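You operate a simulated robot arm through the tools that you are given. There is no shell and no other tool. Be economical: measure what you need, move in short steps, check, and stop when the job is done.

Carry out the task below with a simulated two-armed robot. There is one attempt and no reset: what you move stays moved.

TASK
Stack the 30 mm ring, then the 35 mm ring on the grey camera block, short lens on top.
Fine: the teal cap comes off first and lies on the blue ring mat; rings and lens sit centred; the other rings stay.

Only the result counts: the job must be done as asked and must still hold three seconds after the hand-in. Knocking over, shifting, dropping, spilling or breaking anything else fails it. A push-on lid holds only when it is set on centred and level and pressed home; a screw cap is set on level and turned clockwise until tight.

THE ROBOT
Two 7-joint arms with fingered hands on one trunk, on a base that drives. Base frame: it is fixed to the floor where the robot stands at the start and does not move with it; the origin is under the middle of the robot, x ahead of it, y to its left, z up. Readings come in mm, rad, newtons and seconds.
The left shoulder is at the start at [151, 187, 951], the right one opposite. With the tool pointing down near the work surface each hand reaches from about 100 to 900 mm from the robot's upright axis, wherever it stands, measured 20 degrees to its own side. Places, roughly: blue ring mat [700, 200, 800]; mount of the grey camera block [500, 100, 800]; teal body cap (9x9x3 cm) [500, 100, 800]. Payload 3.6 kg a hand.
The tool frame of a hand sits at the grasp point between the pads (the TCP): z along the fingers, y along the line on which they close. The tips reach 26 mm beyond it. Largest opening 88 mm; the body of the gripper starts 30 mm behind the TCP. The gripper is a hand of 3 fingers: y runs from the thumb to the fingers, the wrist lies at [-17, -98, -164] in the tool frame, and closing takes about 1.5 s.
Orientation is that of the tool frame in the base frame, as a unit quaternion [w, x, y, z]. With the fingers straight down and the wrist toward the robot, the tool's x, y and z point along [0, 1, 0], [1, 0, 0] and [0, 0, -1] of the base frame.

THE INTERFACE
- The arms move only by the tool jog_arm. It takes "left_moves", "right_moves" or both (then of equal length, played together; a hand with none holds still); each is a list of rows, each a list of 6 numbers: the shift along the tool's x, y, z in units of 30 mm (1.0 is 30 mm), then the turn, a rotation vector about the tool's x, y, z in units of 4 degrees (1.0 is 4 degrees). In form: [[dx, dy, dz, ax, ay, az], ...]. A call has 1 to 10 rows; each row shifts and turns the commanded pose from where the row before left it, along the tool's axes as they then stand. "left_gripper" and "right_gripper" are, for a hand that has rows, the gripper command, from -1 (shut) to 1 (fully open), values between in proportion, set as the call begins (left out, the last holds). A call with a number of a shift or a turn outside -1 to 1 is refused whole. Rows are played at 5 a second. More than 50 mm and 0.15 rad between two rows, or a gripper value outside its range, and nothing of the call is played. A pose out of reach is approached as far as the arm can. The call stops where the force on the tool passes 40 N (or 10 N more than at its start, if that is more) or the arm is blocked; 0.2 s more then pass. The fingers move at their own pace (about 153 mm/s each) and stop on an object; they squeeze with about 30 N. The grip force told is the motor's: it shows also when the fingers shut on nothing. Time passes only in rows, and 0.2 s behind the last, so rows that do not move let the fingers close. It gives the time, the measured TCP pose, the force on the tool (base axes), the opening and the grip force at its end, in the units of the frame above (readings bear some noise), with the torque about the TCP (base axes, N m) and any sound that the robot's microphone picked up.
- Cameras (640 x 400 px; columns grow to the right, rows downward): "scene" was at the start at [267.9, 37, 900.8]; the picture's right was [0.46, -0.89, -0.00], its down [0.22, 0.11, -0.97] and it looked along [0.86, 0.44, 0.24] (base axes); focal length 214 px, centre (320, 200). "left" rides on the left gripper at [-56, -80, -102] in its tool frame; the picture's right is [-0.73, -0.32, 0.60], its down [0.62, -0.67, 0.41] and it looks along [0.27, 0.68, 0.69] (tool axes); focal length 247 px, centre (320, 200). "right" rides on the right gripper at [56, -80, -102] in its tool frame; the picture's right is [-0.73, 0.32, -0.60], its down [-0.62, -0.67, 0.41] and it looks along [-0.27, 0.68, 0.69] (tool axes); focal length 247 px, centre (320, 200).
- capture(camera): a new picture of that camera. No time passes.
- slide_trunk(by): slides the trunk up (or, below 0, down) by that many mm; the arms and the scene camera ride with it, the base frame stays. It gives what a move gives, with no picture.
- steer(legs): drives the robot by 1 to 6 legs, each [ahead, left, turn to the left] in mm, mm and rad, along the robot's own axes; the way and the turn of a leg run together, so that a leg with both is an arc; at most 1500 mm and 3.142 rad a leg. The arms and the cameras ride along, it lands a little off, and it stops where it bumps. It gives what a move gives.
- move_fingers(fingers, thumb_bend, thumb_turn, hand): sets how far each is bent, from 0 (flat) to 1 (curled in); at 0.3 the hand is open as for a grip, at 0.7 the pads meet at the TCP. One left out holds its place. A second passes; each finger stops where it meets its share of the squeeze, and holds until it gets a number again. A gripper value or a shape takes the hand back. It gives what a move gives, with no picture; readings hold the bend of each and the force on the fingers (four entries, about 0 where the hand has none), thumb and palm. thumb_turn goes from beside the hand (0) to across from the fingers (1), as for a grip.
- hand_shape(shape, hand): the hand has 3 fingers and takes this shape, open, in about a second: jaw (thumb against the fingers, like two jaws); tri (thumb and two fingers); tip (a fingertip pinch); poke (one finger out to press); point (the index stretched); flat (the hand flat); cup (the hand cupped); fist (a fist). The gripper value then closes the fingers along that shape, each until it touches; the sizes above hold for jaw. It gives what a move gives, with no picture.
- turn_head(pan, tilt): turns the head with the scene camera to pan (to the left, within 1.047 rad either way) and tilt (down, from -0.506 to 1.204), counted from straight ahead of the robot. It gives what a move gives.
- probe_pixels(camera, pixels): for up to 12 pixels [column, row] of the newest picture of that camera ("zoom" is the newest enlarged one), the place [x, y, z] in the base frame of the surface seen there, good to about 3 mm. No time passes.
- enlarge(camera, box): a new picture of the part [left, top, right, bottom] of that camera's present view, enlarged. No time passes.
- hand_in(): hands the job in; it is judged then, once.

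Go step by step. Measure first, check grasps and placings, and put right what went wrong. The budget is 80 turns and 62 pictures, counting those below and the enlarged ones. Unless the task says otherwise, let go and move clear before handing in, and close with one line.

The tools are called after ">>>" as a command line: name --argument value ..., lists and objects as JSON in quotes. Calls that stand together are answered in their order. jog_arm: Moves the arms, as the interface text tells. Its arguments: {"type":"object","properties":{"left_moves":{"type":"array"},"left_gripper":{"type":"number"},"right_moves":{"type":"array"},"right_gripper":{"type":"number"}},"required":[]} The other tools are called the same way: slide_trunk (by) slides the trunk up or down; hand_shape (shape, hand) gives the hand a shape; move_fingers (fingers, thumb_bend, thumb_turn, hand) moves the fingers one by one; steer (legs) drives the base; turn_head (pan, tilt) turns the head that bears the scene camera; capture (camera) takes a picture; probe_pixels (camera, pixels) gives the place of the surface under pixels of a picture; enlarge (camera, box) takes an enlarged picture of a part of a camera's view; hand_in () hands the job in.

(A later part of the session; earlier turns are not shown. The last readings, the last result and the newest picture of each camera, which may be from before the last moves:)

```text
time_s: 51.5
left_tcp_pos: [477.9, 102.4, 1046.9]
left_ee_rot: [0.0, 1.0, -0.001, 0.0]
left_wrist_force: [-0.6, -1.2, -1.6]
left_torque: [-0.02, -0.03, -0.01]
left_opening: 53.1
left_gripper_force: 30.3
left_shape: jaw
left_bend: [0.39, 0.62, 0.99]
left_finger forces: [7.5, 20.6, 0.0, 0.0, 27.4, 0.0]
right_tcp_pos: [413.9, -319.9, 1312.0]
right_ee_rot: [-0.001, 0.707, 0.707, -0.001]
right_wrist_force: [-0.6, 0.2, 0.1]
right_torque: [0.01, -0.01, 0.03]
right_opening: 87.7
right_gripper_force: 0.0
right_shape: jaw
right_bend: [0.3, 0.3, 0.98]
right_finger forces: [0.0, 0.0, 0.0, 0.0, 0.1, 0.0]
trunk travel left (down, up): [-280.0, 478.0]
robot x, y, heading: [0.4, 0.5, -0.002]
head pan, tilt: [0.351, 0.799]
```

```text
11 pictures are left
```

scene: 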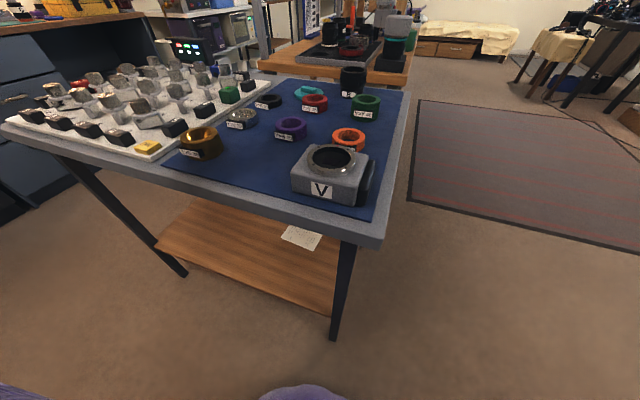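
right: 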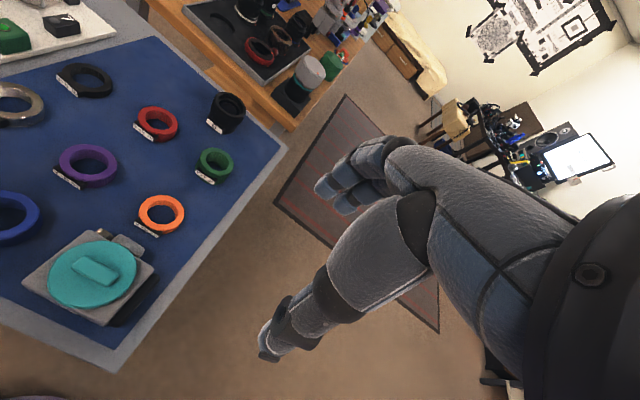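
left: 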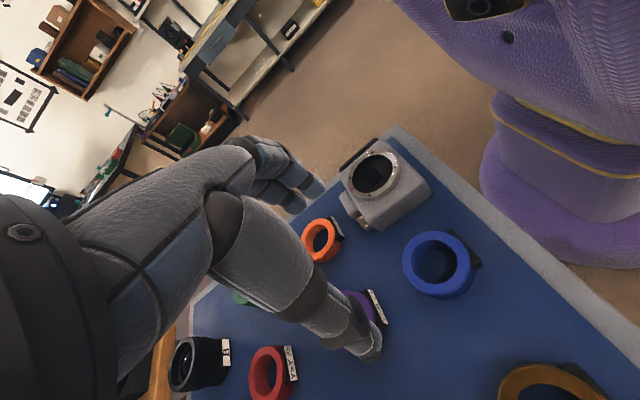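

Great overview: nothing disturbed. Probe mount, bronze ring and lens positions here.

>>> probe_pixels --camera "scene" --pixels '[[308, 158], [355, 160], [331, 172], [333, 146], [184, 138], [216, 133], [201, 147], [198, 129], [342, 70], [364, 71], [353, 75], [353, 67]]'

>>> enlarge --camera "scene" --box '[170, 110, 394, 210]'

```text
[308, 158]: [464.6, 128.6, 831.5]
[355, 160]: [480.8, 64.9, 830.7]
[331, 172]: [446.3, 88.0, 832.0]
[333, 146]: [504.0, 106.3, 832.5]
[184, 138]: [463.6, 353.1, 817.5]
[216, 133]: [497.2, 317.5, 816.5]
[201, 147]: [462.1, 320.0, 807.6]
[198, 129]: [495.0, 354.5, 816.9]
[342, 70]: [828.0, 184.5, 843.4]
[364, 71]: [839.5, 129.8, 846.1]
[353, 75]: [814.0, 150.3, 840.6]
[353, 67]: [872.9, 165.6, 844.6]
```

```text
2.86 times, centred on (282, 160) of scene
```

zoom: 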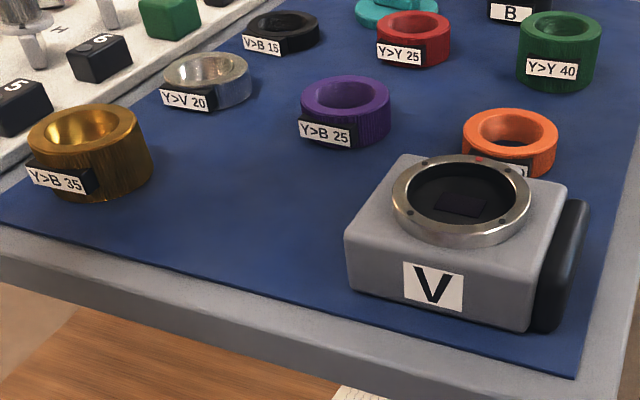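

>>> probe_pixels --camera "zoom" --pixels '[[399, 192], [524, 200], [460, 237], [463, 161], [418, 225], [508, 170], [416, 172], [506, 226], [33, 134], [133, 127], [88, 150], [80, 108]]'

```text
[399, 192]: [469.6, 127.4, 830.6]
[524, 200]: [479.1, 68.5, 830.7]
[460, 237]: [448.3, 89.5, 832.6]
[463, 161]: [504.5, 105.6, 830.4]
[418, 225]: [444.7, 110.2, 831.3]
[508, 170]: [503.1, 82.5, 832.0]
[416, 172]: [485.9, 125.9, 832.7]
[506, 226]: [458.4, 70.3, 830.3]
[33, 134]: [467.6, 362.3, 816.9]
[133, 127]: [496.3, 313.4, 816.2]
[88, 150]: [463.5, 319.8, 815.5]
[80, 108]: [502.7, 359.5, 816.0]
```

Mount centre in the scene camera is (474.2,97.5) – I'll compare the ring in the same camera. Lower to just above the mount.

>>> jog_arm --left_moves '[[0, 0, 1, 0, 0, 0], [0, 0, 1, 0, 0, 0], [0, 0, 1, 0, 0, 0], [0, 0, 1, 0, 0, 0], [0, 0, 1, 0, 0, 0], [0, 0, 0.75, 0, 0, 0], [0, 0, 0, 0, 0, 0]]'

>>> enlarge --camera "scene" --box '[275, 110, 403, 190]'

```text
time_s: 53.1
left_tcp_pos: [476.9, 100.4, 873.9]
left_ee_rot: [0.0, 1.0, 0.0, 0.0]
left_wrist_force: [-0.7, 0.3, -1.1]
left_torque: [0.01, -0.01, 0.0]
left_opening: 53.0
left_gripper_force: 30.2
left_shape: jaw
left_bend: [0.39, 0.62, 0.99]
left_finger forces: [7.4, 20.5, 0.0, 0.1, 27.2, 0.0]
right_tcp_pos: [414.5, -319.8, 1310.4]
right_ee_rot: [0.0, 0.707, 0.708, 0.0]
right_wrist_force: [0.5, 0.1, -0.3]
right_torque: [0.03, -0.02, -0.01]
right_opening: 87.8
right_gripper_force: 0.1
right_shape: jaw
right_bend: [0.3, 0.3, 0.98]
right_finger forces: [0.0, 0.0, 0.0, 0.0, 0.0, 0.0]
trunk travel left (down, up): [-280.0, 478.0]
robot x, y, heading: [1.0, 0.9, 0.004]
head pan, tilt: [0.351, 0.799]
```

```text
5.00 times, centred on (339, 150) of scene
```

zoom: 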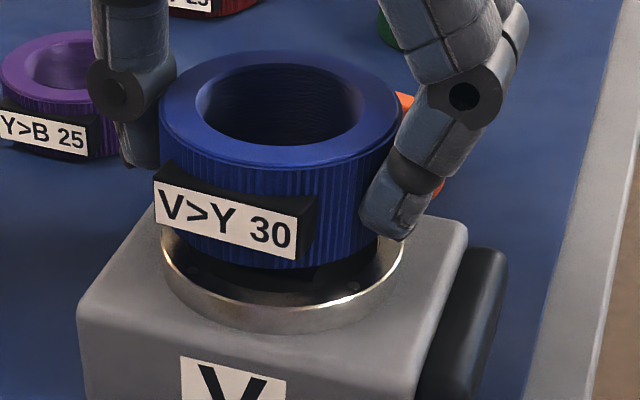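

>>> probe_pixels --camera "zoom" --pixels '[[178, 106], [384, 108], [278, 156], [283, 58], [205, 143], [355, 73], [205, 76], [355, 143], [175, 265], [395, 265], [285, 318], [230, 308]]'

```text
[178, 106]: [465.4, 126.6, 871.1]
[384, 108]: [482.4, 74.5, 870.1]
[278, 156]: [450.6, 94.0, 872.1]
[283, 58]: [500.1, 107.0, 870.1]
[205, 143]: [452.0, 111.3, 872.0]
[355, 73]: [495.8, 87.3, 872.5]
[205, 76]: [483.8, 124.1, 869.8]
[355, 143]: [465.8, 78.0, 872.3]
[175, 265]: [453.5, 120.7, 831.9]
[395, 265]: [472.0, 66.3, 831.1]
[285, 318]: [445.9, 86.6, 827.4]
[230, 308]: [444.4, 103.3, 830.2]
```

Ring centre (474.5,100.3) vs mount (474.2,97.5) in the same camera; silhouettes agree (~2.4 mm). Shift −y 2.4 mm and lower.

>>> jog_arm --left_moves '[[0, 0.08, 0, 0, 0, 0], [0, 0, 0.15, 0, 0, 0], [0, 0, 0.12, 0, 0, 0], [0, 0, 0, 0, 0, 0]]'

>>> jog_arm --left_moves '[[0, 0, 0.04, 0, 0, 0], [0, 0, 0.03, 0, 0, 0]]'

```text
time_s: 54.1
left_tcp_pos: [477.8, 98.6, 865.3]
left_ee_rot: [0.0, 1.0, 0.0, 0.0]
left_wrist_force: [0.2, 0.0, -1.0]
left_torque: [-0.01, 0.03, -0.01]
left_opening: 53.2
left_gripper_force: 30.0
left_shape: jaw
left_bend: [0.39, 0.62, 0.99]
left_finger forces: [7.4, 20.5, 0.0, 0.1, 27.2, 0.0]
right_tcp_pos: [412.9, -319.9, 1310.7]
right_ee_rot: [-0.001, 0.707, 0.707, 0.0]
right_wrist_force: [-0.7, 0.3, 0.2]
right_torque: [-0.01, 0.01, 0.02]
right_opening: 87.8
right_gripper_force: 0.1
right_shape: jaw
right_bend: [0.3, 0.3, 0.98]
right_finger forces: [0.0, 0.1, 0.0, 0.0, 0.1, 0.0]
trunk travel left (down, up): [-280.0, 478.0]
robot x, y, heading: [-0.8, -3.2, -0.002]
head pan, tilt: [0.351, 0.799]
```

```text
time_s: 54.7
left_tcp_pos: [477.4, 99.4, 864.6]
left_ee_rot: [0.0, 1.0, 0.0, 0.001]
left_wrist_force: [-0.3, 0.5, 0.6]
left_torque: [-0.02, 0.01, -0.04]
left_opening: 53.1
left_gripper_force: 29.6
left_shape: jaw
left_bend: [0.39, 0.62, 0.99]
left_finger forces: [7.5, 20.4, 0.1, 0.0, 27.4, 0.0]
right_tcp_pos: [412.1, -320.5, 1311.2]
right_ee_rot: [0.0, 0.707, 0.707, 0.0]
right_wrist_force: [0.5, 0.3, 0.3]
right_torque: [0.0, 0.01, 0.01]
right_opening: 87.8
right_gripper_force: 0.0
right_shape: jaw
right_bend: [0.3, 0.3, 0.98]
right_finger forces: [0.0, 0.0, 0.0, 0.0, 0.0, 0.0]
trunk travel left (down, up): [-280.0, 478.0]
robot x, y, heading: [0.7, 0.7, 0.0]
head pan, tilt: [0.351, 0.799]
```

Weight is starting to transfer; 1 mm more, then release.

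>>> jog_arm --left_moves '[[0, 0, 0.03, 0, 0, 0], [0, 0, 0, 0, 0, 0]]'

>>> jog_arm --left_moves '[[0, 0, 0, 0, 0, 0], [0, 0, 0, 0, 0, 0], [0, 0, 0, 0, 0, 0]]' --left_gripper 0.42

>>> enlarge --camera "scene" --box '[275, 110, 403, 190]'

```text
time_s: 55.3
left_tcp_pos: [476.5, 99.0, 863.3]
left_ee_rot: [0.0, 1.0, 0.0, 0.001]
left_wrist_force: [-0.2, 1.3, 5.3]
left_torque: [0.0, -0.01, -0.01]
left_opening: 52.9
left_gripper_force: 29.8
left_shape: jaw
left_bend: [0.39, 0.62, 0.99]
left_finger forces: [7.7, 20.9, 0.1, 0.0, 28.3, 0.0]
right_tcp_pos: [413.9, -320.3, 1310.4]
right_ee_rot: [0.0, 0.707, 0.707, 0.0]
right_wrist_force: [-0.1, -0.2, 0.9]
right_torque: [0.01, -0.02, 0.01]
right_opening: 87.9
right_gripper_force: 0.0
right_shape: jaw
right_bend: [0.3, 0.3, 0.98]
right_finger forces: [0.0, 0.0, 0.0, 0.0, 0.0, 0.0]
trunk travel left (down, up): [-280.0, 478.0]
robot x, y, heading: [4.3, -2.8, -0.001]
head pan, tilt: [0.351, 0.799]
```

```text
time_s: 56.1
left_tcp_pos: [476.8, 99.8, 862.8]
left_ee_rot: [0.0, 1.0, -0.001, 0.0]
left_wrist_force: [0.1, 0.0, -0.2]
left_torque: [0.02, -0.01, 0.02]
left_opening: 62.0
left_gripper_force: 0.0
left_shape: jaw
left_bend: [0.35, 0.55, 0.99]
left_finger forces: [0.1, 0.0, 0.1, 0.0, 0.1, 0.0]
right_tcp_pos: [414.1, -320.3, 1311.1]
right_ee_rot: [0.0, 0.707, 0.707, 0.0]
right_wrist_force: [-0.2, 0.7, 0.2]
right_torque: [-0.01, -0.02, 0.02]
right_opening: 87.8
right_gripper_force: 0.1
right_shape: jaw
right_bend: [0.3, 0.3, 0.98]
right_finger forces: [0.0, 0.0, 0.1, 0.1, 0.0, 0.0]
trunk travel left (down, up): [-280.0, 478.0]
robot x, y, heading: [0.3, 1.9, 0.005]
head pan, tilt: [0.351, 0.799]
```

```text
5.00 times, centred on (339, 150) of scene
```

zoom: 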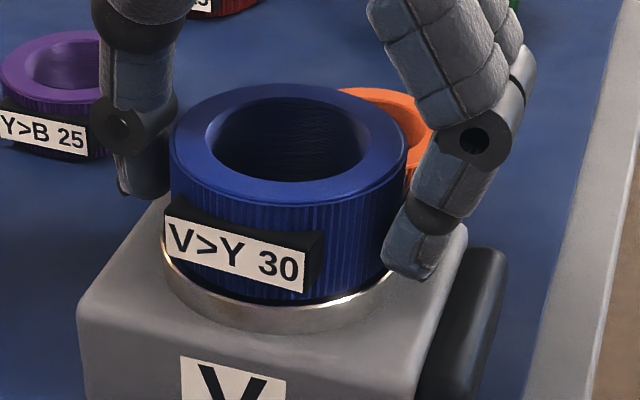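

>>> probe_pixels --camera "zoom" --pixels '[[190, 138], [387, 142], [284, 190], [290, 92], [215, 175], [363, 108], [215, 107], [363, 176]]'

```text
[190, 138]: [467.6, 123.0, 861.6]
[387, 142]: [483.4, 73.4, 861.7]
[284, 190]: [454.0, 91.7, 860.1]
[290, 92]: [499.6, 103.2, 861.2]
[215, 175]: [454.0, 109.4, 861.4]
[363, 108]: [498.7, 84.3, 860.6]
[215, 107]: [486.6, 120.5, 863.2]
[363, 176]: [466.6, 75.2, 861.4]
```

Ring sits at (476.3,97.6) vs mount (474.2,97.5) – essentially centred. Open further, lift clear and take one picture covering block and bronze ring.

>>> jog_arm --left_moves '[[0, 0, 0, 0, 0, 0], [0, 0, 0, 0, 0, 0], [0, 0, 0, 0, 0, 0], [0, 0, -0.4, 0, 0, 0], [0, 0, -1, 0, 0, 0], [0, 0, -1, 0, 0, 0], [0, 0, -1, 0, 0, 0], [0, 0, -1, 0, 0, 0], [0, 0, -1, 0, 0, 0], [0, 0, -1, 0, 0, 0]]' --left_gripper 0.75

>>> enlarge --camera "scene" --box '[170, 110, 394, 210]'

```text
time_s: 58.3
left_tcp_pos: [477.0, 100.9, 1055.4]
left_ee_rot: [0.0, 1.0, 0.0, -0.001]
left_wrist_force: [-0.7, -0.6, -0.4]
left_torque: [0.03, -0.04, -0.01]
left_opening: 76.8
left_gripper_force: 0.0
left_shape: jaw
left_bend: [0.31, 0.37, 0.98]
left_finger forces: [0.0, 0.0, 0.0, 0.0, 0.0, 0.0]
right_tcp_pos: [412.6, -321.1, 1310.9]
right_ee_rot: [0.0, 0.707, 0.707, 0.0]
right_wrist_force: [-0.1, -0.9, 0.3]
right_torque: [0.05, 0.0, 0.0]
right_opening: 87.9
right_gripper_force: 0.1
right_shape: jaw
right_bend: [0.3, 0.3, 0.98]
right_finger forces: [0.0, 0.1, 0.1, 0.0, 0.1, 0.0]
trunk travel left (down, up): [-280.0, 478.0]
robot x, y, heading: [1.1, -4.6, 0.0]
head pan, tilt: [0.351, 0.799]
```

```text
2.86 times, centred on (282, 160) of scene
```

zoom: 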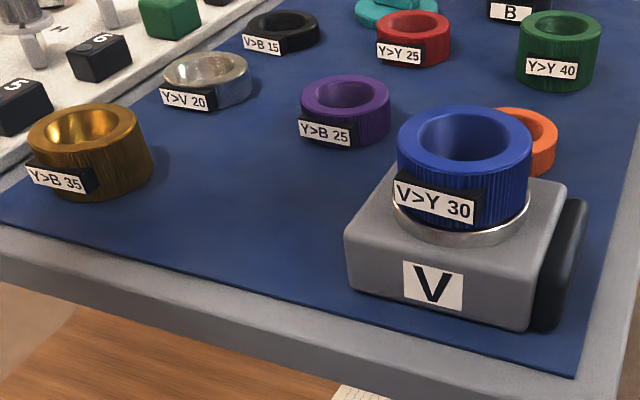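

>>> probe_pixels --camera "zoom" --pixels '[[407, 141], [523, 144], [462, 177], [467, 112], [36, 132], [129, 124], [86, 150], [80, 107], [47, 147], [118, 110], [45, 117], [118, 140]]'

```text
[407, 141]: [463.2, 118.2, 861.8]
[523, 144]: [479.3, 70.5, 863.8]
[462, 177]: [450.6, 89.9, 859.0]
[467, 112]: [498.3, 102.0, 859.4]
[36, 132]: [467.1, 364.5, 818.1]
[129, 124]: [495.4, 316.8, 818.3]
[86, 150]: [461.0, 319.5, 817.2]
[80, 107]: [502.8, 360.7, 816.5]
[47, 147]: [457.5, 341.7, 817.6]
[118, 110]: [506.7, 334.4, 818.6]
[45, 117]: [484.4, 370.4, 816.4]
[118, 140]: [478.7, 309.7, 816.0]
```

Blue ring is seated nicely. Bronze ring centre ≈(484,340). Move the hand above it and descend to z≈870.

>>> jog_arm --left_moves '[[0.03, -1, 0, 0, 0, 0], [0.03, -1, 0, 0, 0, 0], [0.03, -1, 0, 0, 0, 0], [0.03, -1, 0, 0, 0, 0], [0.03, -1, 0, 0, 0, 0], [0.03, -1, 0, 0, 0, 0], [0.03, -1, 0, 0, 0, 0], [0.02, -1, 0, 0, 0, 0], [0, 0, 0, 0, 0, 0]]' --left_gripper 0.85

>>> jog_arm --left_moves '[[0, 0, 1, 0, 0, 0], [0, 0, 1, 0, 0, 0], [0, 0, 1, 0, 0, 0], [0, 0, 1, 0, 0, 0], [0, 0, 1, 0, 0, 0], [0, 0, 1, 0, 0, 0], [0, 0, 0, 0, 0, 0]]'

>>> enlarge --camera "scene" --box '[110, 70, 302, 190]'

```text
time_s: 60.3
left_tcp_pos: [484.7, 338.9, 1054.7]
left_ee_rot: [0.0, 1.0, 0.0, 0.001]
left_wrist_force: [0.6, -0.8, 0.6]
left_torque: [0.01, 0.0, 0.0]
left_opening: 81.5
left_gripper_force: 0.1
left_shape: jaw
left_bend: [0.31, 0.31, 0.98]
left_finger forces: [0.1, 0.0, 0.0, 0.1, 0.1, 0.1]
right_tcp_pos: [413.6, -320.3, 1310.9]
right_ee_rot: [0.0, 0.708, 0.707, 0.0]
right_wrist_force: [0.8, 0.4, 0.0]
right_torque: [0.0, 0.0, -0.03]
right_opening: 87.6
right_gripper_force: 0.1
right_shape: jaw
right_bend: [0.3, 0.3, 0.98]
right_finger forces: [0.0, 0.0, 0.1, 0.0, 0.0, 0.0]
trunk travel left (down, up): [-280.0, 478.0]
robot x, y, heading: [1.8, 0.9, -0.002]
head pan, tilt: [0.351, 0.799]
```

```text
time_s: 61.9
left_tcp_pos: [482.9, 338.6, 873.7]
left_ee_rot: [0.0, 1.0, 0.0, 0.0]
left_wrist_force: [0.4, 0.2, 0.7]
left_torque: [-0.01, -0.02, -0.01]
left_opening: 81.2
left_gripper_force: 0.1
left_shape: jaw
left_bend: [0.31, 0.31, 0.98]
left_finger forces: [0.0, 0.1, 0.0, 0.1, 0.1, 0.0]
right_tcp_pos: [413.5, -320.3, 1311.0]
right_ee_rot: [-0.001, 0.707, 0.707, 0.0]
right_wrist_force: [-0.2, 0.5, -0.8]
right_torque: [0.0, 0.01, -0.02]
right_opening: 87.7
right_gripper_force: 0.0
right_shape: jaw
right_bend: [0.3, 0.3, 0.98]
right_finger forces: [0.1, 0.0, 0.0, 0.0, 0.0, 0.1]
trunk travel left (down, up): [-280.0, 478.0]
robot x, y, heading: [4.5, -0.2, 0.007]
head pan, tilt: [0.351, 0.799]
```

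```text
3.33 times, centred on (206, 130) of scene
```

zoom: 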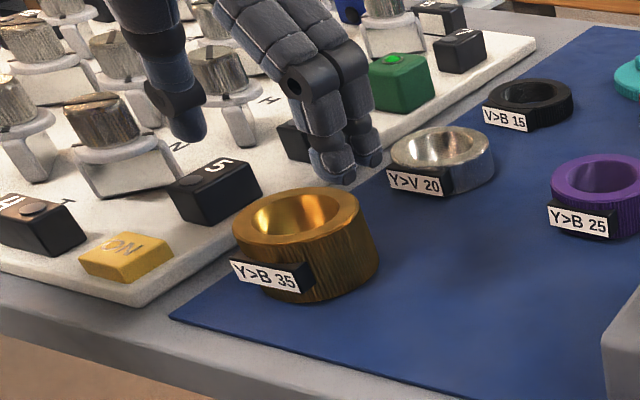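

>>> probe_pixels --camera "zoom" --pixels '[[188, 132], [340, 178], [372, 160], [255, 175], [260, 195], [205, 175], [210, 215], [225, 255], [240, 210], [248, 225], [358, 205], [300, 240]]'

```text
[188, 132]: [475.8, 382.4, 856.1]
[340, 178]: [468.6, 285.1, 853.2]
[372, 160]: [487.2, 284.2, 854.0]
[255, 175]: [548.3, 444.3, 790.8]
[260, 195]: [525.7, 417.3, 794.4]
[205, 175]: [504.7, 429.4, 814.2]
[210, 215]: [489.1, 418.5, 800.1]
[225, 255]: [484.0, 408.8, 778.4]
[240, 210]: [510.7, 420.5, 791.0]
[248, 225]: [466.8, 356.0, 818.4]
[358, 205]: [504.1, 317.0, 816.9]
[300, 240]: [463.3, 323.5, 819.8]
```

Thumb inner face y≈382, fingers ≈297 straddle the ring (centre 340), and block 5 starts at y≈418. Descend and grip.

>>> jog_arm --left_moves '[[0, 0, 0.8, 0, 0, 0], [0, 0, 0.8, 0, 0, 0], [0, 0, 0.35, 0, 0, 0], [0, 0, 0, 0, 0, 0]]'

>>> jog_arm --left_moves '[[0, 0, 0, 0, 0, 0], [0, 0, 0, 0, 0, 0], [0, 0, 0, 0, 0, 0], [0, 0, 0, 0, 0, 0], [0, 0, 0, 0, 0, 0], [0, 0, 0, 0, 0, 0], [0, 0, 0, 0, 0, 0]]' --left_gripper 0

>>> jog_arm --left_moves '[[0, 0, -0.2, 0, 0, 0], [0, 0, -0.4, 0, 0, 0], [0, 0, -1, 0, 0, 0], [0, 0, -1, 0, 0, 0], [0, 0, -1, 0, 0, 0], [0, 0, -1, 0, 0, 0]]'

```text
time_s: 62.9
left_tcp_pos: [484.9, 339.7, 817.4]
left_ee_rot: [0.0, 1.0, 0.0, 0.0]
left_wrist_force: [-1.1, 1.5, 0.9]
left_torque: [0.02, -0.01, -0.01]
left_opening: 81.9
left_gripper_force: 0.1
left_shape: jaw
left_bend: [0.31, 0.3, 0.98]
left_finger forces: [0.0, 0.1, 0.1, 0.0, 1.1, 0.0]
right_tcp_pos: [414.3, -318.8, 1311.6]
right_ee_rot: [0.001, 0.707, 0.707, 0.001]
right_wrist_force: [0.2, 0.0, -0.1]
right_torque: [-0.01, -0.01, 0.05]
right_opening: 87.9
right_gripper_force: 0.0
right_shape: jaw
right_bend: [0.3, 0.3, 0.98]
right_finger forces: [0.0, 0.0, 0.0, 0.0, 0.0, 0.0]
trunk travel left (down, up): [-280.0, 478.0]
robot x, y, heading: [-1.3, 0.7, -0.006]
head pan, tilt: [0.351, 0.799]
```

```text
time_s: 64.5
left_tcp_pos: [483.7, 338.8, 815.4]
left_ee_rot: [0.0, 1.0, 0.0, 0.0]
left_wrist_force: [-0.1, -0.5, 0.8]
left_torque: [0.0, 0.0, -0.02]
left_opening: 54.4
left_gripper_force: 30.4
left_shape: jaw
left_bend: [0.38, 0.61, 0.99]
left_finger forces: [10.1, 17.6, 0.0, 0.0, 27.3, 0.0]
right_tcp_pos: [413.2, -320.2, 1310.5]
right_ee_rot: [0.0, 0.708, 0.706, 0.0]
right_wrist_force: [-0.3, -0.5, -0.4]
right_torque: [0.01, -0.02, 0.0]
right_opening: 88.0
right_gripper_force: 0.1
right_shape: jaw
right_bend: [0.3, 0.3, 0.98]
right_finger forces: [0.0, 0.0, 0.0, 0.1, 0.1, 0.0]
trunk travel left (down, up): [-280.0, 478.0]
robot x, y, heading: [1.3, 0.3, 0.003]
head pan, tilt: [0.351, 0.799]
```

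```text
time_s: 65.9
left_tcp_pos: [484.8, 337.1, 956.1]
left_ee_rot: [0.0, 1.0, 0.0, 0.0]
left_wrist_force: [0.3, -0.6, -1.1]
left_torque: [0.03, 0.0, -0.01]
left_opening: 54.4
left_gripper_force: 30.0
left_shape: jaw
left_bend: [0.38, 0.61, 0.99]
left_finger forces: [9.9, 17.8, 0.0, 0.1, 27.4, 0.1]
right_tcp_pos: [414.5, -320.6, 1311.4]
right_ee_rot: [0.0, 0.707, 0.707, 0.0]
right_wrist_force: [-0.2, 0.1, -0.2]
right_torque: [-0.02, -0.02, 0.0]
right_opening: 87.5
right_gripper_force: 0.1
right_shape: jaw
right_bend: [0.3, 0.3, 0.98]
right_finger forces: [0.0, 0.1, 0.0, 0.1, 0.1, 0.0]
trunk travel left (down, up): [-280.0, 478.0]
robot x, y, heading: [-2.5, -0.1, 0.0]
head pan, tilt: [0.351, 0.799]
```

Bronze ring is gripped symmetrically (bends .38/.61, like the blue one when placed). Carry it over the stack (TCP target 477,99) and lower to ~905.

>>> jog_arm --left_moves '[[-0.03, 1, 0, 0, 0, 0], [-0.03, 1, 0, 0, 0, 0], [-0.03, 1, 0, 0, 0, 0], [-0.03, 1, 0, 0, 0, 0], [-0.03, 1, 0, 0, 0, 0], [-0.03, 1, 0, 0, 0, 0], [-0.03, 1, 0, 0, 0, 0], [-0.03, 0.99, 0, 0, 0, 0], [0, 0, 0.8, 0, 0, 0], [0, 0, 0.8, 0, 0, 0]]'

>>> jog_arm --left_moves '[[0, 0, 0, 0, 0, 0], [0, 0, 0, 0, 0, 0]]'

>>> enlarge --camera "scene" --box '[267, 90, 411, 180]'

```text
time_s: 68.1
left_tcp_pos: [477.5, 99.2, 905.4]
left_ee_rot: [0.0, 1.0, 0.0, 0.001]
left_wrist_force: [0.0, 0.4, -1.5]
left_torque: [-0.02, -0.02, -0.01]
left_opening: 54.5
left_gripper_force: 30.0
left_shape: jaw
left_bend: [0.38, 0.61, 0.99]
left_finger forces: [9.9, 18.0, 0.1, 0.0, 27.6, 0.0]
right_tcp_pos: [414.6, -321.4, 1311.3]
right_ee_rot: [0.0, 0.707, 0.707, 0.0]
right_wrist_force: [-0.2, -0.3, 0.4]
right_torque: [0.0, 0.01, 0.0]
right_opening: 87.6
right_gripper_force: 0.1
right_shape: jaw
right_bend: [0.3, 0.3, 0.98]
right_finger forces: [0.0, 0.1, 0.0, 0.0, 0.1, 0.1]
trunk travel left (down, up): [-280.0, 478.0]
robot x, y, heading: [1.3, 3.2, -0.001]
head pan, tilt: [0.351, 0.799]
```

```text
time_s: 68.7
left_tcp_pos: [476.3, 100.9, 906.4]
left_ee_rot: [0.0, 1.0, 0.0, 0.0]
left_wrist_force: [-0.2, 0.2, -0.6]
left_torque: [0.0, -0.01, 0.0]
left_opening: 54.3
left_gripper_force: 30.0
left_shape: jaw
left_bend: [0.38, 0.61, 0.99]
left_finger forces: [10.0, 18.1, 0.0, 0.0, 27.6, 0.1]
right_tcp_pos: [412.3, -320.1, 1311.0]
right_ee_rot: [0.0, 0.707, 0.707, 0.0]
right_wrist_force: [0.5, 1.3, 0.6]
right_torque: [0.02, -0.01, 0.01]
right_opening: 87.8
right_gripper_force: 0.0
right_shape: jaw
right_bend: [0.3, 0.3, 0.98]
right_finger forces: [0.0, 0.1, 0.1, 0.0, 0.0, 0.0]
trunk travel left (down, up): [-280.0, 478.0]
robot x, y, heading: [3.6, 2.2, -0.006]
head pan, tilt: [0.351, 0.799]
```

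```text
4.44 times, centred on (339, 135) of scene
```

zoom: 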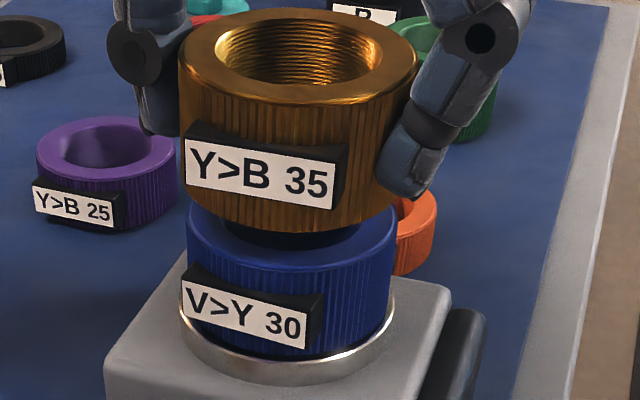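

>>> probe_pixels --camera "zoom" --pixels '[[197, 54], [398, 56], [296, 92], [301, 16], [225, 82], [372, 27], [225, 28], [372, 82], [200, 245], [385, 245], [290, 268], [240, 262]]'

```text
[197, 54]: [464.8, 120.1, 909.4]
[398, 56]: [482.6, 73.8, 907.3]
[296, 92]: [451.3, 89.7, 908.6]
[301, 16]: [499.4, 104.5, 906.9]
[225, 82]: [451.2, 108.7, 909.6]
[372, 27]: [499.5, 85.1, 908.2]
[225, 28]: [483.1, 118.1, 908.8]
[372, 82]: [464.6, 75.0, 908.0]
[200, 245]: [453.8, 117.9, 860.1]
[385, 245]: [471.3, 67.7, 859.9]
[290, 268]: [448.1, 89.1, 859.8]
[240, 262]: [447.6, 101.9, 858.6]
```

Silhouettes show the bronze ring over the blue one within ~0.5 mm laterally, and depth estimates average to zero. Lower to contact.

>>> jog_arm --left_moves '[[0, 0, 0.15, 0, 0, 0], [0, 0, 0.1, 0, 0, 0], [0, 0, 0.05, 0, 0, 0], [0, 0, 0, 0, 0, 0]]'

>>> jog_arm --left_moves '[[0, 0, 0.04, 0, 0, 0], [0, 0, 0, 0, 0, 0]]'

```text
time_s: 69.7
left_tcp_pos: [478.0, 100.0, 897.4]
left_ee_rot: [0.001, 1.0, 0.0, 0.0]
left_wrist_force: [0.5, 0.3, -1.6]
left_torque: [0.0, -0.04, -0.04]
left_opening: 54.3
left_gripper_force: 30.1
left_shape: jaw
left_bend: [0.38, 0.61, 0.99]
left_finger forces: [9.9, 18.1, 0.1, 0.0, 27.6, 0.0]
right_tcp_pos: [413.2, -319.9, 1311.0]
right_ee_rot: [-0.001, 0.707, 0.707, 0.0]
right_wrist_force: [0.5, 0.5, -0.3]
right_torque: [0.0, -0.02, -0.01]
right_opening: 87.9
right_gripper_force: 0.0
right_shape: jaw
right_bend: [0.3, 0.3, 0.98]
right_finger forces: [0.0, 0.0, 0.0, 0.1, 0.0, 0.0]
trunk travel left (down, up): [-280.0, 478.0]
robot x, y, heading: [-2.0, -0.9, -0.002]
head pan, tilt: [0.351, 0.799]
```

```text
time_s: 70.3
left_tcp_pos: [477.1, 100.2, 896.3]
left_ee_rot: [0.001, 1.0, 0.0, 0.0]
left_wrist_force: [0.5, 0.6, -1.0]
left_torque: [-0.03, 0.0, 0.01]
left_opening: 54.1
left_gripper_force: 30.3
left_shape: jaw
left_bend: [0.38, 0.61, 0.99]
left_finger forces: [9.9, 18.0, 0.0, 0.1, 27.5, 0.1]
right_tcp_pos: [414.0, -319.9, 1310.7]
right_ee_rot: [0.0, 0.707, 0.707, 0.001]
right_wrist_force: [0.6, 0.2, 0.1]
right_torque: [0.01, 0.02, 0.01]
right_opening: 87.8
right_gripper_force: 0.1
right_shape: jaw
right_bend: [0.3, 0.3, 0.98]
right_finger forces: [0.0, 0.0, 0.0, 0.1, 0.0, 0.0]
trunk travel left (down, up): [-280.0, 478.0]
robot x, y, heading: [-1.7, 0.9, -0.006]
head pan, tilt: [0.351, 0.799]
```

>>> jog_arm --left_moves '[[0, 0.02, 0.03, 0, 0, 0], [0, 0, 0, 0, 0, 0]]'

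>>> jog_arm --left_moves '[[0, 0, 0.03, 0, 0, 0], [0, 0, 0, 0, 0, 0]]'

```text
time_s: 70.9
left_tcp_pos: [476.9, 99.9, 895.2]
left_ee_rot: [0.0, 1.0, 0.001, -0.001]
left_wrist_force: [0.1, -0.6, 0.1]
left_torque: [-0.05, -0.01, -0.03]
left_opening: 54.3
left_gripper_force: 29.8
left_shape: jaw
left_bend: [0.38, 0.61, 0.99]
left_finger forces: [9.9, 18.1, 0.0, 0.0, 27.7, 0.0]
right_tcp_pos: [412.6, -320.7, 1311.2]
right_ee_rot: [0.0, 0.707, 0.707, 0.0]
right_wrist_force: [-0.4, -0.1, 0.5]
right_torque: [-0.01, 0.01, 0.0]
right_opening: 87.8
right_gripper_force: 0.1
right_shape: jaw
right_bend: [0.3, 0.3, 0.98]
right_finger forces: [0.0, 0.1, 0.0, 0.0, 0.0, 0.1]
trunk travel left (down, up): [-280.0, 478.0]
robot x, y, heading: [2.3, -2.0, 0.001]
head pan, tilt: [0.351, 0.799]
```

```text
time_s: 71.5
left_tcp_pos: [478.1, 99.2, 894.2]
left_ee_rot: [0.0, 1.0, 0.0, -0.001]
left_wrist_force: [-0.2, -0.3, 2.8]
left_torque: [-0.1, 0.0, 0.02]
left_opening: 54.3
left_gripper_force: 30.1
left_shape: jaw
left_bend: [0.38, 0.61, 0.99]
left_finger forces: [10.2, 18.8, 0.1, 0.0, 28.6, 0.0]
right_tcp_pos: [412.6, -320.8, 1311.9]
right_ee_rot: [0.0, 0.707, 0.707, 0.0]
right_wrist_force: [-0.5, 0.4, -0.2]
right_torque: [0.01, 0.02, 0.0]
right_opening: 87.7
right_gripper_force: 0.0
right_shape: jaw
right_bend: [0.3, 0.3, 0.98]
right_finger forces: [0.0, 0.0, 0.0, 0.0, 0.0, 0.0]
trunk travel left (down, up): [-280.0, 478.0]
robot x, y, heading: [3.5, 1.6, 0.001]
head pan, tilt: [0.351, 0.799]
```

Contact at the predicted 894 (2.8 N). Release gently, open further, lift and check.

>>> jog_arm --left_moves '[[0, 0, 0, 0, 0, 0], [0, 0, 0, 0, 0, 0], [0, 0, 0, 0, 0, 0]]' --left_gripper 0.44

>>> jog_arm --left_moves '[[0, 0, 0, 0, 0, 0], [0, 0, 0, 0, 0, 0], [0, 0, 0, 0, 0, 0], [0, 0, -0.5, 0, 0, 0], [0, 0, -1, 0, 0, 0], [0, 0, -1, 0, 0, 0], [0, 0, -1, 0, 0, 0], [0, 0, -1, 0, 0, 0], [0, 0, -1, 0, 0, 0]]' --left_gripper 0.75

>>> enlarge --camera "scene" --box '[267, 50, 427, 190]'

```text
time_s: 72.3
left_tcp_pos: [477.0, 99.0, 893.9]
left_ee_rot: [0.0, 1.0, 0.0, 0.0]
left_wrist_force: [0.7, 0.0, 0.1]
left_torque: [-0.02, 0.0, 0.03]
left_opening: 63.1
left_gripper_force: 0.0
left_shape: jaw
left_bend: [0.35, 0.54, 0.99]
left_finger forces: [0.0, 0.0, 0.0, 0.0, 0.0, 0.0]
right_tcp_pos: [413.1, -320.5, 1310.7]
right_ee_rot: [0.0, 0.707, 0.707, -0.001]
right_wrist_force: [-0.5, -1.2, -0.2]
right_torque: [0.01, 0.01, 0.01]
right_opening: 87.8
right_gripper_force: 0.0
right_shape: jaw
right_bend: [0.3, 0.3, 0.98]
right_finger forces: [0.1, 0.0, 0.0, 0.1, 0.1, 0.0]
trunk travel left (down, up): [-280.0, 478.0]
robot x, y, heading: [-0.7, -3.0, 0.002]
head pan, tilt: [0.351, 0.799]
```

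```text
time_s: 74.3
left_tcp_pos: [477.2, 97.9, 1058.4]
left_ee_rot: [0.0, 1.0, 0.001, 0.0]
left_wrist_force: [-1.0, -1.0, -1.3]
left_torque: [0.02, -0.03, -0.04]
left_opening: 76.6
left_gripper_force: 0.1
left_shape: jaw
left_bend: [0.31, 0.37, 0.98]
left_finger forces: [0.0, 0.0, 0.0, 0.0, 0.0, 0.1]
right_tcp_pos: [413.7, -320.5, 1311.1]
right_ee_rot: [0.0, 0.707, 0.707, 0.001]
right_wrist_force: [0.4, 0.5, 0.2]
right_torque: [-0.05, 0.03, 0.03]
right_opening: 87.8
right_gripper_force: 0.1
right_shape: jaw
right_bend: [0.3, 0.3, 0.98]
right_finger forces: [0.1, 0.0, 0.1, 0.1, 0.1, 0.0]
trunk travel left (down, up): [-280.0, 478.0]
robot x, y, heading: [-0.9, 1.4, -0.001]
head pan, tilt: [0.351, 0.799]
```

```text
2.86 times, centred on (347, 120) of scene
```

zoom: 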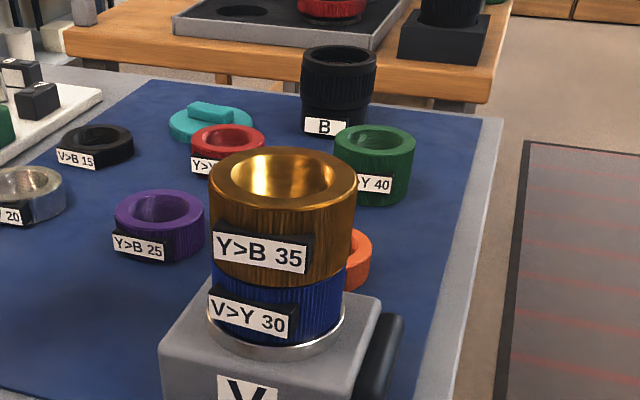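

The stack stands straight. 4 pictures remain. The lens at (845,152) is near the reach limit, so I'll check clearances (table edge, robot base) by probing existing pictures and measure the lens.

>>> probe_pixels --camera "scene" --pixels '[[300, 393], [270, 398], [330, 398], [30, 398], [180, 180], [300, 213], [370, 240], [340, 335], [186, 272], [225, 250], [320, 290], [300, 205]]'

>>> probe_pixels --camera "zoom" --pixels '[[306, 60], [372, 62], [338, 73], [340, 47], [312, 52], [364, 72], [310, 95], [368, 95], [338, 105], [338, 127], [215, 180], [283, 190]]'

```text
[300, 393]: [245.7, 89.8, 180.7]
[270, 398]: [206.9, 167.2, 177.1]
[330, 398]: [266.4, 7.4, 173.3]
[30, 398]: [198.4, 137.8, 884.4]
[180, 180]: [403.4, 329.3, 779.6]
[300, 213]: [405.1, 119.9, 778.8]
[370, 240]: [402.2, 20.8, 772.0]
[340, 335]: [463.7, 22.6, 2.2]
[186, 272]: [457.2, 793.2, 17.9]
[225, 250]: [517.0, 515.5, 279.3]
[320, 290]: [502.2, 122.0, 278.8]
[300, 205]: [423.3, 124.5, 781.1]
```

```text
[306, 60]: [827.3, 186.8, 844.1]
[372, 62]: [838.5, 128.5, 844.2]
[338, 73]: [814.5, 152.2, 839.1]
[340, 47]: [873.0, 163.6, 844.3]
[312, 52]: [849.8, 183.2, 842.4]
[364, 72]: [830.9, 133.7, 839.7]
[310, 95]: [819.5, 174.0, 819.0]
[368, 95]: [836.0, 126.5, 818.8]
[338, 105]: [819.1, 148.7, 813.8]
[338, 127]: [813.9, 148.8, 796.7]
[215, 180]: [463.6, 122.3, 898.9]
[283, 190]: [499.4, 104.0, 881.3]
```

Base (front x≈267, z 180) fits under the table's shelf; table edge is at x≈403, so a 100 mm advance is safe. Raise the trunk 90 mm for elbow clearance and drive forward 100 mm.

>>> slide_trunk --by 90

>>> steer --legs '[[60, 0, 0], [40, 0, 0]]'

>>> jog_arm --left_moves '[[0, 0, 0, 0, 0, -1], [0, 0, 0, 0, 0, -1], [0, 0, 0, 0, 0, -1], [0, 0, 0, 0, 0, -1], [0, 0, 0, 0, 0, -1], [0, 0, 0, 0, 0, -1], [0, 0, 0, 0, 0, -1], [0, 0, 0, 0, 0, -1]]' --left_gripper 0.9

>>> jog_arm --left_moves '[[0, 0, 0, 0, 0, -1], [0, 0, 0, 0, 0, -1], [0, 0, 0, 0, 0, -1], [0, 0, 0, 0, 0, -1], [0, 0, 0, 0, 0, -1], [0, 0, 0, 0, 0, -1], [0, 0, 0, 0, 0, -1], [0, 0, 0, 0, 0, 0]]'

```text
time_s: 75.5
left_tcp_pos: [478.1, 99.4, 1147.7]
left_ee_rot: [0.0, 1.0, 0.0, -0.001]
left_wrist_force: [0.1, 0.4, 0.4]
left_torque: [-0.01, -0.01, 0.03]
left_opening: 76.8
left_gripper_force: 0.0
left_shape: jaw
left_bend: [0.31, 0.37, 0.98]
left_finger forces: [0.0, 0.0, 0.0, 0.1, 0.0, 0.0]
right_tcp_pos: [414.6, -320.5, 1400.0]
right_ee_rot: [-0.001, 0.707, 0.707, -0.001]
right_wrist_force: [-0.5, 0.0, -0.5]
right_torque: [0.01, 0.02, -0.02]
right_opening: 87.4
right_gripper_force: 0.0
right_shape: jaw
right_bend: [0.3, 0.3, 0.98]
right_finger forces: [0.0, 0.1, 0.0, 0.0, 0.0, 0.1]
trunk travel left (down, up): [-370.0, 388.0]
robot x, y, heading: [-1.1, -0.0, 0.004]
head pan, tilt: [0.351, 0.799]
```

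```text
time_s: 77.0
left_tcp_pos: [579.4, 99.4, 1148.2]
left_ee_rot: [0.001, 1.0, 0.0, -0.002]
left_wrist_force: [1.5, 0.6, 0.1]
left_torque: [-0.03, 0.03, 0.01]
left_opening: 76.9
left_gripper_force: 0.0
left_shape: jaw
left_bend: [0.31, 0.37, 0.98]
left_finger forces: [0.0, 0.0, 0.0, 0.1, 0.1, 0.0]
right_tcp_pos: [516.3, -320.5, 1398.6]
right_ee_rot: [-0.001, 0.707, 0.707, -0.002]
right_wrist_force: [0.7, 0.3, 0.7]
right_torque: [0.0, 0.05, 0.01]
right_opening: 87.6
right_gripper_force: 0.0
right_shape: jaw
right_bend: [0.3, 0.3, 0.98]
right_finger forces: [0.0, 0.0, 0.0, 0.1, 0.1, 0.1]
trunk travel left (down, up): [-370.0, 388.0]
robot x, y, heading: [100.5, 2.5, 0.0]
head pan, tilt: [0.351, 0.799]
```

```text
time_s: 78.8
left_tcp_pos: [576.9, 98.4, 1149.3]
left_ee_rot: [0.0, 0.961, 0.275, 0.0]
left_wrist_force: [0.4, 0.0, 0.2]
left_torque: [-0.01, -0.01, -0.01]
left_opening: 83.7
left_gripper_force: 0.0
left_shape: jaw
left_bend: [0.31, 0.31, 0.98]
left_finger forces: [0.1, 0.0, 0.1, 0.0, 0.0, 0.0]
right_tcp_pos: [512.8, -320.5, 1400.8]
right_ee_rot: [0.0, 0.707, 0.707, -0.001]
right_wrist_force: [1.0, 0.0, 0.4]
right_torque: [-0.01, -0.01, 0.01]
right_opening: 87.8
right_gripper_force: 0.1
right_shape: jaw
right_bend: [0.3, 0.3, 0.98]
right_finger forces: [0.1, 0.0, 0.0, 0.1, 0.0, 0.0]
trunk travel left (down, up): [-370.0, 388.0]
robot x, y, heading: [100.5, -3.0, -0.001]
head pan, tilt: [0.351, 0.799]
```

```text
time_s: 80.6
left_tcp_pos: [576.9, 98.6, 1149.8]
left_ee_rot: [0.001, 0.866, 0.5, 0.0]
left_wrist_force: [-0.3, -0.1, 0.6]
left_torque: [0.0, -0.01, 0.03]
left_opening: 83.8
left_gripper_force: 0.0
left_shape: jaw
left_bend: [0.31, 0.31, 0.98]
left_finger forces: [0.0, 0.0, 0.0, 0.0, 0.0, 0.0]
right_tcp_pos: [513.1, -320.8, 1400.7]
right_ee_rot: [-0.001, 0.707, 0.708, -0.001]
right_wrist_force: [0.3, -0.3, -0.1]
right_torque: [-0.04, 0.01, -0.03]
right_opening: 88.0
right_gripper_force: 0.1
right_shape: jaw
right_bend: [0.3, 0.3, 0.98]
right_finger forces: [0.0, 0.1, 0.1, 0.1, 0.0, 0.0]
trunk travel left (down, up): [-370.0, 388.0]
robot x, y, heading: [97.4, -1.6, -0.002]
head pan, tilt: [0.351, 0.799]
```

Now at (577,98.5) with tool y=(.866,−.5). Move to above the lens (844,158).

>>> jog_arm --left_moves '[[0.771, 0.84, 0, 0, 0, 0], [0.771, 0.84, 0, 0, 0, 0], [0.771, 0.84, 0, 0, 0, 0], [0.771, 0.84, 0.5, 0, 0, 0], [0.771, 0.84, 0.8, 0, 0, 0], [0.771, 0.84, 0.8, 0, 0, 0], [0.771, 0.84, 0.8, 0, 0, 0], [0.771, 0.84, 0.8, 0, 0, 0], [0, 0, 1, 0, 0, 0], [0, 0, 1, 0, 0, 0]]'

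>>> jog_arm --left_moves '[[0, 0, 0.8, 0, 0, 0], [0, 0, 0.6, 0, 0, 0], [0, 0, 0, 0, 0, 0]]'

>>> capture --camera "left"

```text
time_s: 82.8
left_tcp_pos: [822.4, 154.3, 981.2]
left_ee_rot: [0.001, 0.865, 0.501, 0.001]
left_wrist_force: [-0.4, 0.9, -0.2]
left_torque: [-0.02, -0.01, 0.03]
left_opening: 83.3
left_gripper_force: 0.0
left_shape: jaw
left_bend: [0.3, 0.31, 0.98]
left_finger forces: [0.1, 0.0, 0.1, 0.0, 0.1, 0.0]
left hand out of reach, approached as far as the arm can: row 8, 10
right_tcp_pos: [513.0, -320.7, 1401.1]
right_ee_rot: [0.0, 0.708, 0.707, -0.001]
right_wrist_force: [0.1, -0.1, 0.2]
right_torque: [-0.03, -0.03, 0.03]
right_opening: 87.6
right_gripper_force: 0.1
right_shape: jaw
right_bend: [0.3, 0.3, 0.98]
right_finger forces: [0.0, 0.0, 0.1, 0.0, 0.1, 0.1]
trunk travel left (down, up): [-370.0, 388.0]
robot x, y, heading: [99.7, 2.7, 0.001]
head pan, tilt: [0.351, 0.799]
```

```text
time_s: 83.6
left_tcp_pos: [814.7, 154.5, 937.4]
left_ee_rot: [0.0, 0.866, 0.501, 0.0]
left_wrist_force: [-0.6, 0.1, 0.3]
left_torque: [0.02, 0.0, 0.01]
left_opening: 83.5
left_gripper_force: 0.0
left_shape: jaw
left_bend: [0.3, 0.31, 0.98]
left_finger forces: [0.0, 0.0, 0.0, 0.0, 0.1, 0.0]
left hand out of reach, approached as far as the arm can: row 1, 2
right_tcp_pos: [512.8, -320.5, 1400.9]
right_ee_rot: [-0.001, 0.707, 0.707, -0.001]
right_wrist_force: [-0.4, 0.0, -1.1]
right_torque: [-0.02, 0.02, -0.01]
right_opening: 87.7
right_gripper_force: 0.0
right_shape: jaw
right_bend: [0.3, 0.3, 0.98]
right_finger forces: [0.0, 0.1, 0.0, 0.0, 0.1, 0.0]
trunk travel left (down, up): [-370.0, 388.0]
robot x, y, heading: [100.1, -3.4, 0.002]
head pan, tilt: [0.351, 0.799]
```

```text
3 pictures are left
```

left: 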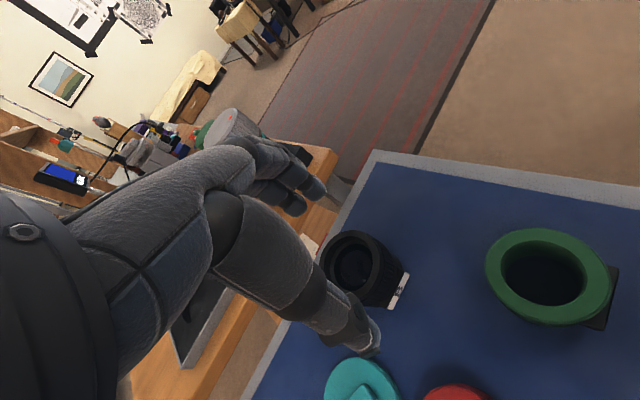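

Out of reach with the trunk this high. I'll raise the hand, then lower the trunk 210 mm (a stretched arm keeps its elbow out to the side), which extends reach.

>>> jog_arm --left_moves '[[0, 0, -1, 0, 0, 0], [0, 0, -1, 0, 0, 0], [0, 0, -1, 0, 0, 0], [0, 0, -1, 0, 0, 0], [0, 0, -1, 0, 0, 0], [0, 0, -1, 0, 0, 0], [0, 0, -1, 0, 0, 0]]'

>>> slide_trunk --by -210

```text
time_s: 85.2
left_tcp_pos: [822.7, 153.5, 1147.6]
left_ee_rot: [0.001, 0.866, 0.5, 0.0]
left_wrist_force: [-0.3, -0.3, -0.1]
left_torque: [-0.01, 0.01, 0.02]
left_opening: 83.5
left_gripper_force: 0.1
left_shape: jaw
left_bend: [0.3, 0.31, 0.98]
left_finger forces: [0.0, 0.1, 0.0, 0.0, 0.1, 0.1]
left hand out of reach, approached as far as the arm can: row 1, 2
right_tcp_pos: [512.5, -320.3, 1400.6]
right_ee_rot: [0.0, 0.707, 0.708, 0.001]
right_wrist_force: [-0.8, 0.6, -0.8]
right_torque: [-0.03, 0.02, 0.0]
right_opening: 87.7
right_gripper_force: 0.0
right_shape: jaw
right_bend: [0.3, 0.3, 0.98]
right_finger forces: [0.0, 0.1, 0.1, 0.0, 0.1, 0.0]
trunk travel left (down, up): [-370.0, 388.0]
robot x, y, heading: [99.0, -0.8, -0.002]
head pan, tilt: [0.351, 0.799]
```

```text
time_s: 87.2
left_tcp_pos: [870.1, 153.3, 840.6]
left_ee_rot: [-0.033, 0.863, 0.5, -0.066]
left_wrist_force: [-8.1, 2.1, 18.0]
left_torque: [0.41, 0.81, 0.09]
left_opening: 85.9
left_gripper_force: 0.0
left_shape: jaw
left_bend: [0.3, 0.13, 0.95]
left_finger forces: [0.0, 0.1, 0.1, 0.0, 19.9, 0.0]
right_tcp_pos: [513.5, -320.0, 1195.6]
right_ee_rot: [-0.001, 0.707, 0.708, -0.001]
right_wrist_force: [0.9, 0.9, 0.3]
right_torque: [-0.03, -0.01, 0.0]
right_opening: 87.8
right_gripper_force: 0.0
right_shape: jaw
right_bend: [0.3, 0.3, 0.98]
right_finger forces: [0.0, 0.1, 0.0, 0.1, 0.0, 0.0]
trunk travel left (down, up): [-165.0, 592.0]
robot x, y, heading: [99.8, -0.1, 0.0]
head pan, tilt: [0.351, 0.799]
stopped: the force on the tool passed its limit at 49 N (the readings are from after the stop); the commanded pose is now the measured one
```

The hand came down farther than expected, and the thumb now presses on something at (≈835,175) – likely the lens top. Lift straight up slowly, then look.

>>> jog_arm --left_moves '[[0, 0, -0.2, 0, 0, 0], [0, 0, -0.4, 0, 0, 0], [0, 0, -0.7, 0, 0, 0], [0, 0, -1, 0, 0, 0]]'

>>> enlarge --camera "scene" --box '[240, 40, 480, 190]'

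```text
time_s: 88.2
left_tcp_pos: [868.3, 153.7, 902.4]
left_ee_rot: [-0.036, 0.863, 0.5, -0.068]
left_wrist_force: [-0.1, -0.4, -0.5]
left_torque: [-0.03, 0.03, 0.02]
left_opening: 83.9
left_gripper_force: 0.2
left_shape: jaw
left_bend: [0.3, 0.3, 0.98]
left_finger forces: [0.1, 0.0, 0.0, 0.0, 0.0, 0.0]
left hand out of reach, approached as far as the arm can: row 3, 4
right_tcp_pos: [514.6, -319.0, 1194.3]
right_ee_rot: [-0.001, 0.707, 0.707, -0.001]
right_wrist_force: [0.5, 0.2, -0.3]
right_torque: [0.0, 0.0, -0.03]
right_opening: 87.6
right_gripper_force: 0.0
right_shape: jaw
right_bend: [0.3, 0.3, 0.98]
right_finger forces: [0.1, 0.0, 0.0, 0.0, 0.0, 0.0]
trunk travel left (down, up): [-165.0, 592.0]
robot x, y, heading: [101.6, -3.9, -0.002]
head pan, tilt: [0.351, 0.799]
```

```text
2.67 times, centred on (360, 115) of scene
```

zoom: 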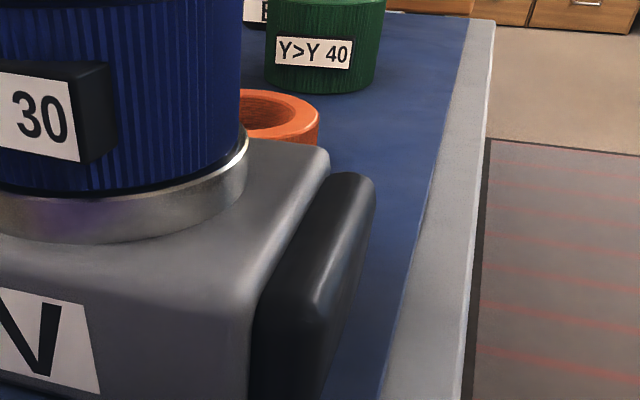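

The lens still stands (its label visible at (256,10)). Straighten the hand's 9° tilt and move back over the lens.

>>> jog_arm --left_moves '[[-0.1, -0.25, 0, -0.63, 0.37, 0], [-0.1, -0.25, 0, -0.63, 0.37, 0], [-0.08, -0.26, 0, -0.64, 0.36, 0], [0, 0, 0, 0, 0, 0]]'

>>> capture --camera "left"

```text
time_s: 89.2
left_tcp_pos: [844.2, 158.7, 902.6]
left_ee_rot: [0.002, 0.866, 0.5, -0.002]
left_wrist_force: [0.2, 0.1, 0.4]
left_torque: [0.01, 0.01, 0.0]
left_opening: 84.0
left_gripper_force: 0.1
left_shape: jaw
left_bend: [0.3, 0.3, 0.98]
left_finger forces: [0.1, 0.0, 0.0, 0.1, 0.0, 0.0]
right_tcp_pos: [515.3, -319.8, 1194.4]
right_ee_rot: [-0.002, 0.707, 0.707, -0.002]
right_wrist_force: [-0.4, -0.3, -0.5]
right_torque: [0.03, 0.01, 0.01]
right_opening: 87.8
right_gripper_force: 0.0
right_shape: jaw
right_bend: [0.3, 0.3, 0.98]
right_finger forces: [0.0, 0.0, 0.1, 0.0, 0.0, 0.1]
trunk travel left (down, up): [-165.0, 592.0]
robot x, y, heading: [100.2, 1.1, 0.002]
head pan, tilt: [0.351, 0.799]
```

```text
1 pictures are left
```

left: 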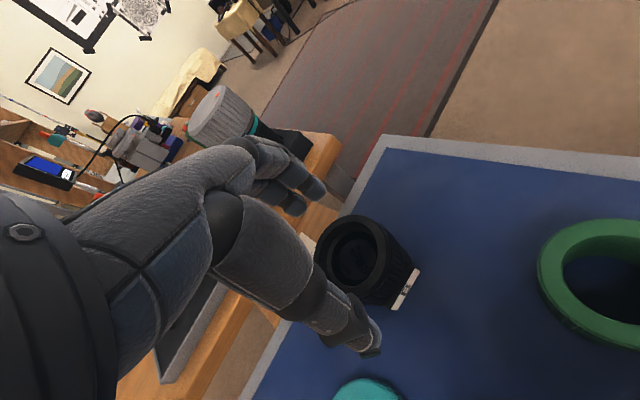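

Lens is upright under the hand (top rim around (350,257)). Probe its rim.

>>> probe_pixels --camera "left" --pixels '[[320, 252], [383, 262], [352, 220], [348, 297], [330, 230], [375, 288], [374, 232], [328, 283], [405, 290], [350, 258], [340, 217], [385, 245]]'

```text
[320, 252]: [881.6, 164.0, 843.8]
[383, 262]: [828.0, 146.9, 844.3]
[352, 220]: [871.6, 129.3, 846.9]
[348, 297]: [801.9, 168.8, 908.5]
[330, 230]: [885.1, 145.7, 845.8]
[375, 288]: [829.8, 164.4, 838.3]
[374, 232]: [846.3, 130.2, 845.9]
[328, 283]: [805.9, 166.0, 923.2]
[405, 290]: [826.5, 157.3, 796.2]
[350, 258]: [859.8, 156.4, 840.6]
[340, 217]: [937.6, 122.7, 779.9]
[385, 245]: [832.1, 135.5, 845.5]
```

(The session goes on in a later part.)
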